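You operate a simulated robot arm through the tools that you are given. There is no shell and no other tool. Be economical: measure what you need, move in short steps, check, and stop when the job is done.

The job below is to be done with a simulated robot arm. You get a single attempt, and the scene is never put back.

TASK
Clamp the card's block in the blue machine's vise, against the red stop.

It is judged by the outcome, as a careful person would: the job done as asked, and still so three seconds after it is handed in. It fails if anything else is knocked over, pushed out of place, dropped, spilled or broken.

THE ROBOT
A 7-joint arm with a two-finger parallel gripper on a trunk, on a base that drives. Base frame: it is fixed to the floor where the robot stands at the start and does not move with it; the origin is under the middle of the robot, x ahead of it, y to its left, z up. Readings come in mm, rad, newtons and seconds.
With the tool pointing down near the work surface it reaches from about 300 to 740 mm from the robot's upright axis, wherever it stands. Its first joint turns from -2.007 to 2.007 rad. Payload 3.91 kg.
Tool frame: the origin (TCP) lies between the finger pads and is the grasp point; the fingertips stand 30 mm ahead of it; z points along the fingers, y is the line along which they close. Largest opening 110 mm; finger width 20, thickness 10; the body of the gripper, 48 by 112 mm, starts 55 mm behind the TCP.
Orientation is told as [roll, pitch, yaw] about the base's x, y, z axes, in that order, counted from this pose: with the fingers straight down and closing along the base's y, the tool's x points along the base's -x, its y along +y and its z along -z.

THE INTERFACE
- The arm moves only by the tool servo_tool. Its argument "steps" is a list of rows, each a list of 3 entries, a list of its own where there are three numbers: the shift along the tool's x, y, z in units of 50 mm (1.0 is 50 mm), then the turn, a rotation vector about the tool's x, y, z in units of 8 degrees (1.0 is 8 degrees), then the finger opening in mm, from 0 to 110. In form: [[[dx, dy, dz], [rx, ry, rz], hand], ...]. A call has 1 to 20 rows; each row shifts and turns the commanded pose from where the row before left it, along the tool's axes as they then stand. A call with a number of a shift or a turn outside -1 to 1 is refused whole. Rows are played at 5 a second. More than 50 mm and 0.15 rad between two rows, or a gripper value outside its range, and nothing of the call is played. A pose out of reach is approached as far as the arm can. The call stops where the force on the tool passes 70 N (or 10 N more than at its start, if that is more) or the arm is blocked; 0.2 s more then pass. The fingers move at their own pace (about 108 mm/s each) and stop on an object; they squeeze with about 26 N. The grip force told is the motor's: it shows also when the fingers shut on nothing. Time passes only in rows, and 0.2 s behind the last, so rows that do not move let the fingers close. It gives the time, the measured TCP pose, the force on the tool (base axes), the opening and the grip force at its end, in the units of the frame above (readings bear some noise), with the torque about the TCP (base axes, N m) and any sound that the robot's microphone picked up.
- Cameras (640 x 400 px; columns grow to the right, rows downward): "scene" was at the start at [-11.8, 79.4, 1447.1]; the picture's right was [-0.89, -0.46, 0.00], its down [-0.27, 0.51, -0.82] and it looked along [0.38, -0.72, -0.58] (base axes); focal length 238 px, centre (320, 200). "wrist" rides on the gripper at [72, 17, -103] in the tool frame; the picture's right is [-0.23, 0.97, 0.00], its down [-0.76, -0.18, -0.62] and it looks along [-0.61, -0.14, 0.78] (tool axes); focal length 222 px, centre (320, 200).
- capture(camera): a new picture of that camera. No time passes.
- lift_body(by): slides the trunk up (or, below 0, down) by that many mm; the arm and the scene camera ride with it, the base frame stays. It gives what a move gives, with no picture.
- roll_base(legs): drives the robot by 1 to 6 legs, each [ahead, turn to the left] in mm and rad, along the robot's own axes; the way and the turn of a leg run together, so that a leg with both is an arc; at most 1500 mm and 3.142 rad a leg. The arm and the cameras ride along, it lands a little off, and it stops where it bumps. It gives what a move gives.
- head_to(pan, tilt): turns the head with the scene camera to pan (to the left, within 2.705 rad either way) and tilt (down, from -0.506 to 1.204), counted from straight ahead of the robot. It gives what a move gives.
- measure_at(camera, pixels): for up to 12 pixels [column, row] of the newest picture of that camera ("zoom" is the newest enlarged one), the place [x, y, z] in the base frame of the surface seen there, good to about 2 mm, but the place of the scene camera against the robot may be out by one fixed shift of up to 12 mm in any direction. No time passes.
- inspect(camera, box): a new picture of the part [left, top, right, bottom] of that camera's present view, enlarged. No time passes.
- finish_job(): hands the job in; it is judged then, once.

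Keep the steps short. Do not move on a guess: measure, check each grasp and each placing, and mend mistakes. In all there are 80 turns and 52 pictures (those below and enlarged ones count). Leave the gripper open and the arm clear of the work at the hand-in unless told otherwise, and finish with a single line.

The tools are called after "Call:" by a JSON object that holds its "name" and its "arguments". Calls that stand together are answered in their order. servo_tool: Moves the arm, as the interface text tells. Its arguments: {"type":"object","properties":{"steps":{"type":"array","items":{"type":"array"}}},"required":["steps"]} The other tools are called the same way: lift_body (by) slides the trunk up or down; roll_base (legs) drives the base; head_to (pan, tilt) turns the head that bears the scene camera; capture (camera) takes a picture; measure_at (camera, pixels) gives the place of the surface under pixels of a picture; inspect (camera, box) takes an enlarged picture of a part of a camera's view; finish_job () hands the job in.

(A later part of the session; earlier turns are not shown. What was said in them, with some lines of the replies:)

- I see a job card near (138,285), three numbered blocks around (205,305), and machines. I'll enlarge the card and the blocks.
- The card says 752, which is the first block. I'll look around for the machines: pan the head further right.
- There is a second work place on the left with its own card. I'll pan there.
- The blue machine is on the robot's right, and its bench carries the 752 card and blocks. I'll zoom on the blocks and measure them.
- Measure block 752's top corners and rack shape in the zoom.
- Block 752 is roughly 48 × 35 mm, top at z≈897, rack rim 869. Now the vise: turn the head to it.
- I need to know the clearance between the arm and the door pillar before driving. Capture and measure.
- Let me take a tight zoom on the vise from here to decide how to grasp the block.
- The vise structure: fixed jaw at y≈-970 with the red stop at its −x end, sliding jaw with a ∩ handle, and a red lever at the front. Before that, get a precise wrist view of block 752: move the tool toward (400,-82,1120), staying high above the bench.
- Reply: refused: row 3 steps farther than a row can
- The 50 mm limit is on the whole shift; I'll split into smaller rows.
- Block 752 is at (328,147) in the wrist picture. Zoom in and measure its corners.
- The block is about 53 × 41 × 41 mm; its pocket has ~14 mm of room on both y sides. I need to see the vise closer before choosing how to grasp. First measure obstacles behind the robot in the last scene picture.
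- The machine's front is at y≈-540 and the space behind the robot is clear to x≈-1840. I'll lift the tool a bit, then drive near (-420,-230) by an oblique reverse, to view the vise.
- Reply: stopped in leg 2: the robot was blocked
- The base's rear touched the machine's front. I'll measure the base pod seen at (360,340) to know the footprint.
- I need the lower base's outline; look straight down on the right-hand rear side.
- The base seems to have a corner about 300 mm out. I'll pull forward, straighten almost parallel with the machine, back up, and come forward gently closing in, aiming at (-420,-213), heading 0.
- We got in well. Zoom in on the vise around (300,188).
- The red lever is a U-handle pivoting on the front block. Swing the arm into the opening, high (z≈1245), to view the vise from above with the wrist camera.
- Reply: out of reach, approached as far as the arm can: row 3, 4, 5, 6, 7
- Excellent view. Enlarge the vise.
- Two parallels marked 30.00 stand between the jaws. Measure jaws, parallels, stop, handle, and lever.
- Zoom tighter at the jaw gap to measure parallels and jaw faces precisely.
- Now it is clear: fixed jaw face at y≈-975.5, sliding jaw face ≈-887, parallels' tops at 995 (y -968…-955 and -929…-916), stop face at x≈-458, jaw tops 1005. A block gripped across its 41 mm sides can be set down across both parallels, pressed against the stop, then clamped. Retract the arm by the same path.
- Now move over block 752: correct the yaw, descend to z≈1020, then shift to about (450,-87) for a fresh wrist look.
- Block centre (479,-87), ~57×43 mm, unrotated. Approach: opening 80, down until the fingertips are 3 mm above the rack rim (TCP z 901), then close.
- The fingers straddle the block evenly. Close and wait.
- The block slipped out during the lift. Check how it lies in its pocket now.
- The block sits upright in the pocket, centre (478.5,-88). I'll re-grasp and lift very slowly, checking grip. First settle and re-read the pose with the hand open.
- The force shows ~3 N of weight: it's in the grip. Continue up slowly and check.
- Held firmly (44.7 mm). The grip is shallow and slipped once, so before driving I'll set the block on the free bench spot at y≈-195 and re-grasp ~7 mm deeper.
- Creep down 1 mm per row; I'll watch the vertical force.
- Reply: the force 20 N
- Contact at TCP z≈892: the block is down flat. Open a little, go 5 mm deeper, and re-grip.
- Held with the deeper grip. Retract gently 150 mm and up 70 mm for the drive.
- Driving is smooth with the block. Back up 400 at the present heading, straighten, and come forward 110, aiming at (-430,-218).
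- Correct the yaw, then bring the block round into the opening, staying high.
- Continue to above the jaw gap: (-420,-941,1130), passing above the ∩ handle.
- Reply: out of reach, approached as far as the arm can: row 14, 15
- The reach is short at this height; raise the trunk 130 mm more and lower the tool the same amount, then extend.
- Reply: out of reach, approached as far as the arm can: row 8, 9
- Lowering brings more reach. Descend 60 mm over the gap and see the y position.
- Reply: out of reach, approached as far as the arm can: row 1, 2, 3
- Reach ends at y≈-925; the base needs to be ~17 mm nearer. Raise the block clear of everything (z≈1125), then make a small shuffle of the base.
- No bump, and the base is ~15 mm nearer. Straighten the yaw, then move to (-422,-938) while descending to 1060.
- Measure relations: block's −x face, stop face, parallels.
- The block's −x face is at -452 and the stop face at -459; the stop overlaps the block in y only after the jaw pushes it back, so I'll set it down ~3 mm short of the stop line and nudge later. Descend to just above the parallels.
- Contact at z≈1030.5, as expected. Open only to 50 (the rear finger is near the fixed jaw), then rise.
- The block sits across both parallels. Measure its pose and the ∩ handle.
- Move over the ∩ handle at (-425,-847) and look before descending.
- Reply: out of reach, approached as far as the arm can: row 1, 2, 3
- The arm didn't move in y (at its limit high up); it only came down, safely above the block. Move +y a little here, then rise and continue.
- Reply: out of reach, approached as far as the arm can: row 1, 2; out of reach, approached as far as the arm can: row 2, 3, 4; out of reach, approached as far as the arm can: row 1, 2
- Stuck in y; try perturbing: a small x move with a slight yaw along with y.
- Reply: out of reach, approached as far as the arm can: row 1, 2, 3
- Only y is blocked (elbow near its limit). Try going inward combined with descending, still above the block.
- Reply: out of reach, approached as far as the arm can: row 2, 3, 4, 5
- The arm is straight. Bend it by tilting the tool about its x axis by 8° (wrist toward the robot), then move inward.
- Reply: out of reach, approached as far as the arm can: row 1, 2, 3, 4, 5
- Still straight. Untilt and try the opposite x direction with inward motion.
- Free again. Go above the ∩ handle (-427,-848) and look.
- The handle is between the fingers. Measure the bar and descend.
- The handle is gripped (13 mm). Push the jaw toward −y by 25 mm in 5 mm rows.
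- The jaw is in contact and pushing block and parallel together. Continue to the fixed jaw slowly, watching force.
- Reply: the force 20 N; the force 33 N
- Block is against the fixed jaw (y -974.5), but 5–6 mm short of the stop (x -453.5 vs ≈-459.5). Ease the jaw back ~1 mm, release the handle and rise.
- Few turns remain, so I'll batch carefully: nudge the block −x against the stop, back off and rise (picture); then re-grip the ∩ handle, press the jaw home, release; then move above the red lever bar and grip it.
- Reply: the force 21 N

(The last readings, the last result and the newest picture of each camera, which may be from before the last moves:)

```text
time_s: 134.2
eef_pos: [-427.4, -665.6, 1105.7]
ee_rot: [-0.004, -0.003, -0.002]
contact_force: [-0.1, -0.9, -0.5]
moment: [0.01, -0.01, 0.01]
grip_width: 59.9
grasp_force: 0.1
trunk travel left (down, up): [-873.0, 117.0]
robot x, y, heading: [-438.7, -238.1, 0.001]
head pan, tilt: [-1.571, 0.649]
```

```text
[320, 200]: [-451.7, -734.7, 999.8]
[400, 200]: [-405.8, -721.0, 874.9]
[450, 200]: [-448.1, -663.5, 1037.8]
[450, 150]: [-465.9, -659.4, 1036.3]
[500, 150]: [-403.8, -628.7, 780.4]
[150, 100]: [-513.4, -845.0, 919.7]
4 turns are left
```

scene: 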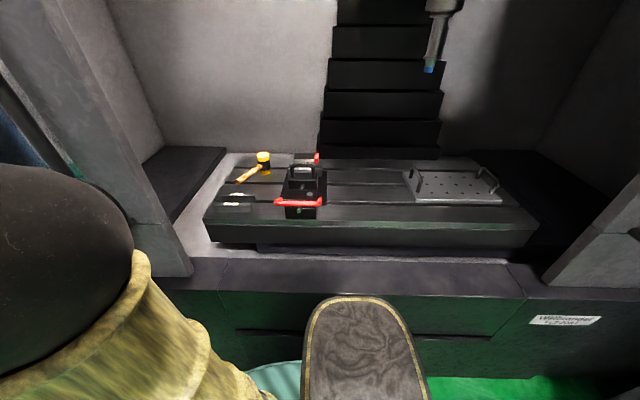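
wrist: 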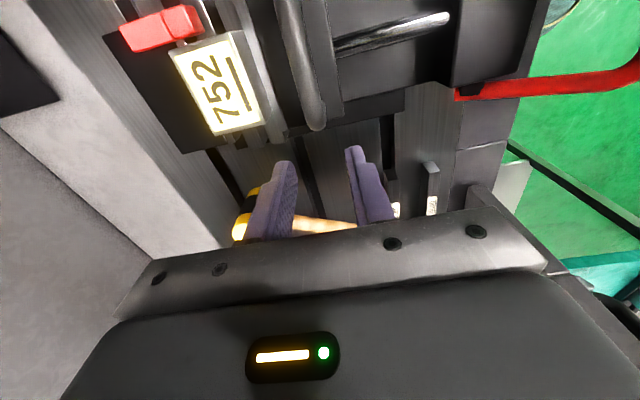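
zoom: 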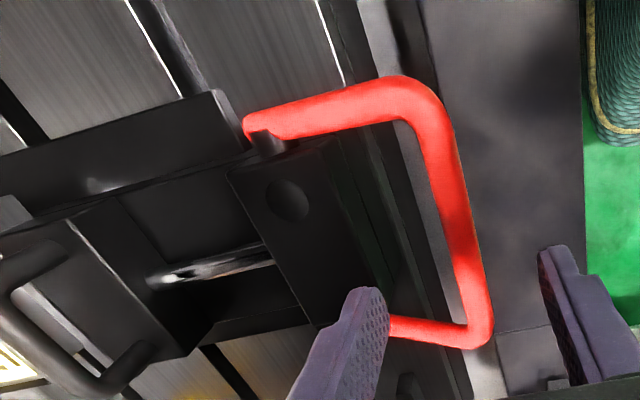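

The block touches the stop and the jaw is home (16 N). Now descend on the red bar (y≈-664), grip it, and feel which way it moves: 12 mm down along its arc, back, then 12 mm up.

Call:
{"name": "servo_tool", "arguments": {"steps": [[[0, 0.02, 0.5], [0, 0, 0], 60], [[0, 0, 0.5], [0, 0, 0], 60], [[0, 0, 0.46], [0, 0, 0], 60], [[0, 0, 0], [0, 0, 0], 30], [[0, 0, 0], [0, 0, 0], 0], [[0, 0, 0], [0, 0, 0], 0], [[0, 0, 0], [0, 0, 0], 0]]}}

Call:
{"name": "servo_tool", "arguments": {"steps": [[[0, 0.033, 0.073], [0, 0, 0], 0], [[0, 0.033, 0.073], [0, 0, 0], 0], [[0, 0.033, 0.073], [0, 0, 0], 0], [[0, 0, 0], [0, 0, 0], 0]]}}

Call:
{"name": "servo_tool", "arguments": {"steps": [[[0, -0.033, -0.073], [0, 0, 0], 0], [[0, -0.033, -0.073], [0, 0, 0], 0], [[0, -0.033, -0.073], [0, 0, 0], 0], [[0, 0, 0], [0, 0, 0], 0]]}}

Call:
{"name": "servo_tool", "arguments": {"steps": [[[0, -0.033, -0.073], [0, 0, 0], 0], [[0, -0.036, -0.072], [0, 0, 0], 0], [[0, -0.038, -0.071], [0, 0, 0], 0], [[0, 0, 0], [0, 0, 0], 0]]}}

Call:
{"name": "capture", "arguments": {"camera": "wrist"}}

```text
time_s: 135.8
eef_pos: [-426.2, -663.9, 1029.6]
ee_rot: [0.0, -0.003, -0.002]
contact_force: [0.6, 1.9, -0.7]
moment: [0.06, 0.1, 0.46]
grip_width: 14.5
grasp_force: 44.6
trunk travel left (down, up): [-873.0, 117.0]
robot x, y, heading: [-432.2, -235.4, 0.003]
head pan, tilt: [-1.571, 0.649]
```

```text
time_s: 136.8
eef_pos: [-425.6, -659.2, 1018.7]
ee_rot: [-0.004, -0.004, -0.002]
contact_force: [-1.7, -3.0, 3.4]
moment: [-0.24, 0.56, 0.47]
grip_width: 14.8
grasp_force: 45.1
trunk travel left (down, up): [-873.0, 117.0]
robot x, y, heading: [-439.4, -240.3, 0.004]
head pan, tilt: [-1.571, 0.649]
```

```text
time_s: 137.8
eef_pos: [-425.0, -664.4, 1030.6]
ee_rot: [-0.002, -0.002, -0.003]
contact_force: [-2.1, 1.3, -3.8]
moment: [0.27, -0.22, 0.41]
grip_width: 14.6
grasp_force: 44.9
trunk travel left (down, up): [-873.0, 117.0]
robot x, y, heading: [-433.7, -238.4, 0.007]
head pan, tilt: [-1.571, 0.649]
```

```text
time_s: 138.8
eef_pos: [-425.3, -665.6, 1039.4]
ee_rot: [0.009, -0.005, -0.002]
contact_force: [-0.6, 26.7, -40.1]
moment: [0.11, 0.05, 0.46]
grip_width: 14.6
grasp_force: 45.2
trunk travel left (down, up): [-873.0, 117.0]
robot x, y, heading: [-438.4, -240.5, 0.004]
head pan, tilt: [-1.571, 0.649]
```

```text
7 pictures are left
3 turns are left
```

wrist: 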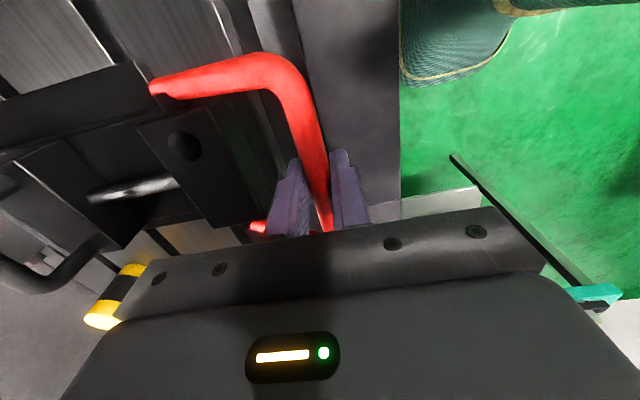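

Down moves freely; up is its stop. So clamping is downward: swing the bar down along its arc (pivot ≈ y -755, z 990), tilting the hand slightly at the end, and take a look.

Call:
{"name": "servo_tool", "arguments": {"steps": [[[0, 0.05, 0.11], [0, 0, 0], 0], [[0, 0.05, 0.11], [0, 0, 0], 0], [[0, 0.052, 0.13], [0, 0, 0], 0], [[0, 0.044, 0.132], [0, 0, 0], 0], [[0, 0.034, 0.134], [0, 0, 0], 0], [[0, 0.026, 0.138], [0, 0, 0], 0], [[0, 0.014, 0.138], [0, 0, 0], 0], [[0, 0.006, 0.14], [0, 0, 0], 0], [[0, -0.004, 0.138], [0, 0, 0], 0], [[0, -0.014, 0.14], [0, 0, 0], 0], [[0, -0.024, 0.136], [0.5, 0, 0], 0], [[0, -0.024, 0.138], [0.5, 0, 0], 0], [[0, -0.023, 0.137], [0.5, 0, 0], 0], [[0, 0, 0], [0, 0, 0], 0]]}}

Call:
{"name": "servo_tool", "arguments": {"steps": [[[0, -0.024, 0.138], [0, 0, 0], 0], [[0, -0.032, 0.138], [0, 0, 0], 0], [[0, -0.042, 0.132], [0, 0, 0], 0], [[0, -0.041, 0.105], [0, 0, 0], 0], [[0, 0, 0], [0, 0, 0], 0]]}}

Call:
{"name": "capture", "arguments": {"camera": "wrist"}}

Call:
{"name": "inspect", "arguments": {"camera": "scene", "box": [220, 150, 420, 330]}}

```text
time_s: 141.8
eef_pos: [-425.8, -654.8, 954.9]
ee_rot: [-0.202, -0.001, -0.001]
contact_force: [-1.4, 36.1, -9.1]
moment: [-0.05, 0.94, 0.43]
grip_width: 14.6
grasp_force: 44.6
trunk travel left (down, up): [-873.0, 117.0]
robot x, y, heading: [-440.9, -239.3, 0.006]
head pan, tilt: [-1.571, 0.649]
```

```text
time_s: 143.0
eef_pos: [-424.9, -665.2, 932.7]
ee_rot: [-0.202, -0.002, -0.005]
contact_force: [-4.0, 46.7, 16.8]
moment: [0.19, -0.08, 0.63]
grip_width: 14.3
grasp_force: 45.4
trunk travel left (down, up): [-873.0, 117.0]
robot x, y, heading: [-438.6, -237.1, 0.001]
head pan, tilt: [-1.571, 0.649]
```

```text
6 pictures are left
```

wrist: 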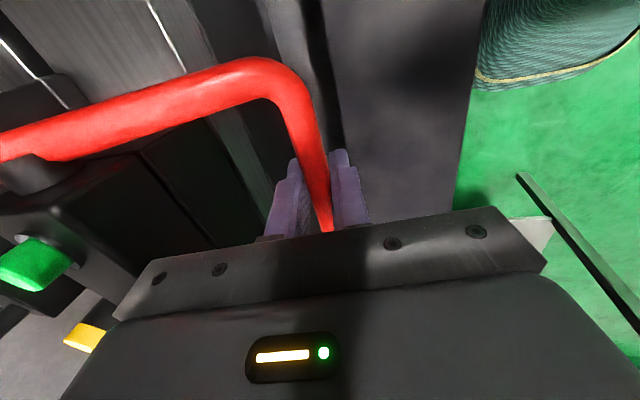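

```text
2.22 times, centred on (320, 240) of scene
2 turns are left
```

zoom: 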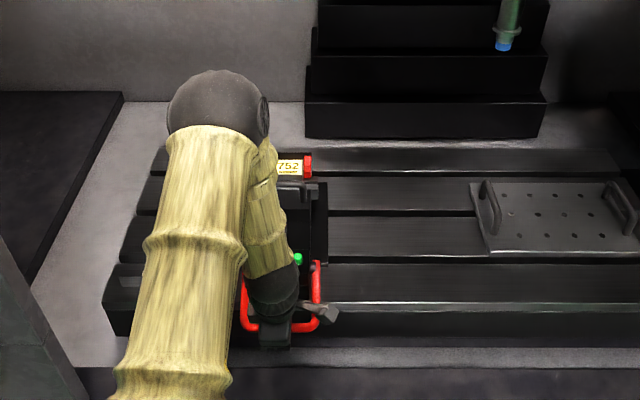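

The indicator on the vise body has turned green: clamped. Press 4 mm more to be sure of the end position, release the lever, withdraw along the tool axis, straighten, rise clear, and look.

Call:
{"name": "servo_tool", "arguments": {"steps": [[[0, 0.017, 0.04], [0, 0, 0], 0], [[0, 0.017, 0.04], [0, 0, 0], 0], [[0, 0, 0], [0, 0, 0], 0]]}}

Call:
{"name": "servo_tool", "arguments": {"steps": [[[0, 0, 0], [0, 0, 0], 25], [[0, 0, 0], [0, 0, 0], 40], [[0, 0, 0], [0, 0, 0], 40], [[0, 0, -0.3], [0, 0, 0], 40], [[0, 0, -0.6], [0, 0, 0], 40], [[0, 0, -0.8], [0, 0, 0], 40], [[0, 0, -0.8], [0, 0, 0], 40], [[0, 0, -0.8], [-0.5, 0, 0], 60], [[0, 0, -0.6], [-0.5, 0, 0], 60], [[0, 0, 0], [-0.5, 0, 0], 60], [[0, 0.3, 0], [0, 0, 0], 60], [[0, 0, 0], [0, 0, 0], 60]]}}

Call:
{"name": "inspect", "arguments": {"camera": "wrist", "box": [0, 0, 400, 240]}}

Call:
{"name": "inspect", "arguments": {"camera": "scene", "box": [240, 190, 380, 310]}}

```text
time_s: 143.8
eef_pos: [-426.3, -665.5, 930.4]
ee_rot: [-0.207, -0.003, -0.004]
contact_force: [-4.8, 40.5, 35.5]
moment: [0.05, 0.13, 0.52]
grip_width: 15.1
grasp_force: 44.7
trunk travel left (down, up): [-873.0, 117.0]
robot x, y, heading: [-435.4, -238.5, 0.004]
head pan, tilt: [-1.571, 0.649]
```

```text
time_s: 146.4
eef_pos: [-426.1, -620.4, 1120.1]
ee_rot: [-0.003, -0.005, -0.003]
contact_force: [-0.1, -0.7, 0.9]
moment: [0.04, -0.02, 0.02]
grip_width: 59.9
grasp_force: 0.0
trunk travel left (down, up): [-873.0, 117.0]
robot x, y, heading: [-437.3, -238.8, 0.001]
head pan, tilt: [-1.571, 0.649]
```

```text
1.60 times, centred on (200, 120) of wrist
```

zoom: 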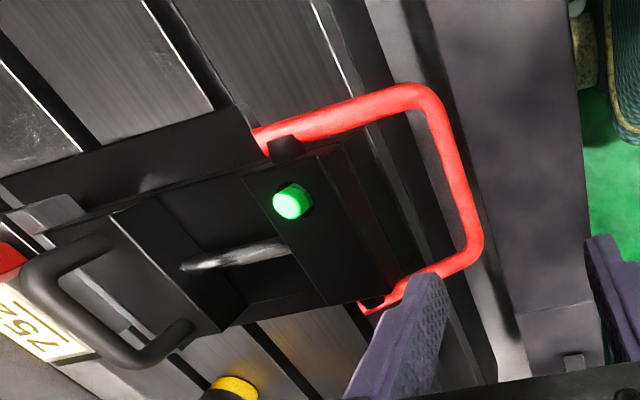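

```text
3.33 times, centred on (310, 250) of scene
1 turns are left
```

zoom: 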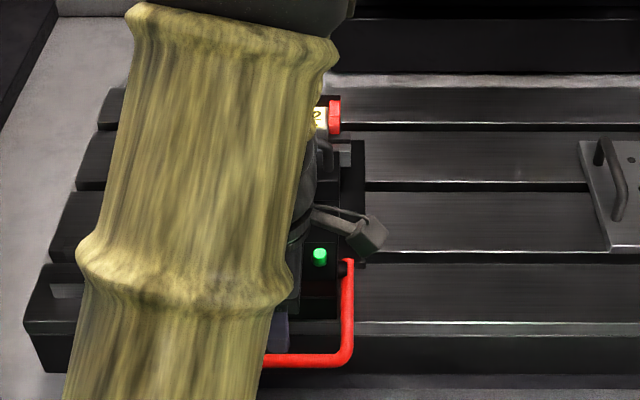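

The green pin is up, the lever stays down after release, block 752 sits against the red stop, and the gripper is open and clear. Handing in.

Call:
{"name": "finish_job", "arguments": {}}

```text
The job is handed in.
```

Block 752 is clamped in the blue machine's vise against the red stop: the lever is locked down, the vise's green pin is up, and the gripper is open and clear; on the first lift the block slipped back into its rack pocket, and I re-gripped it.
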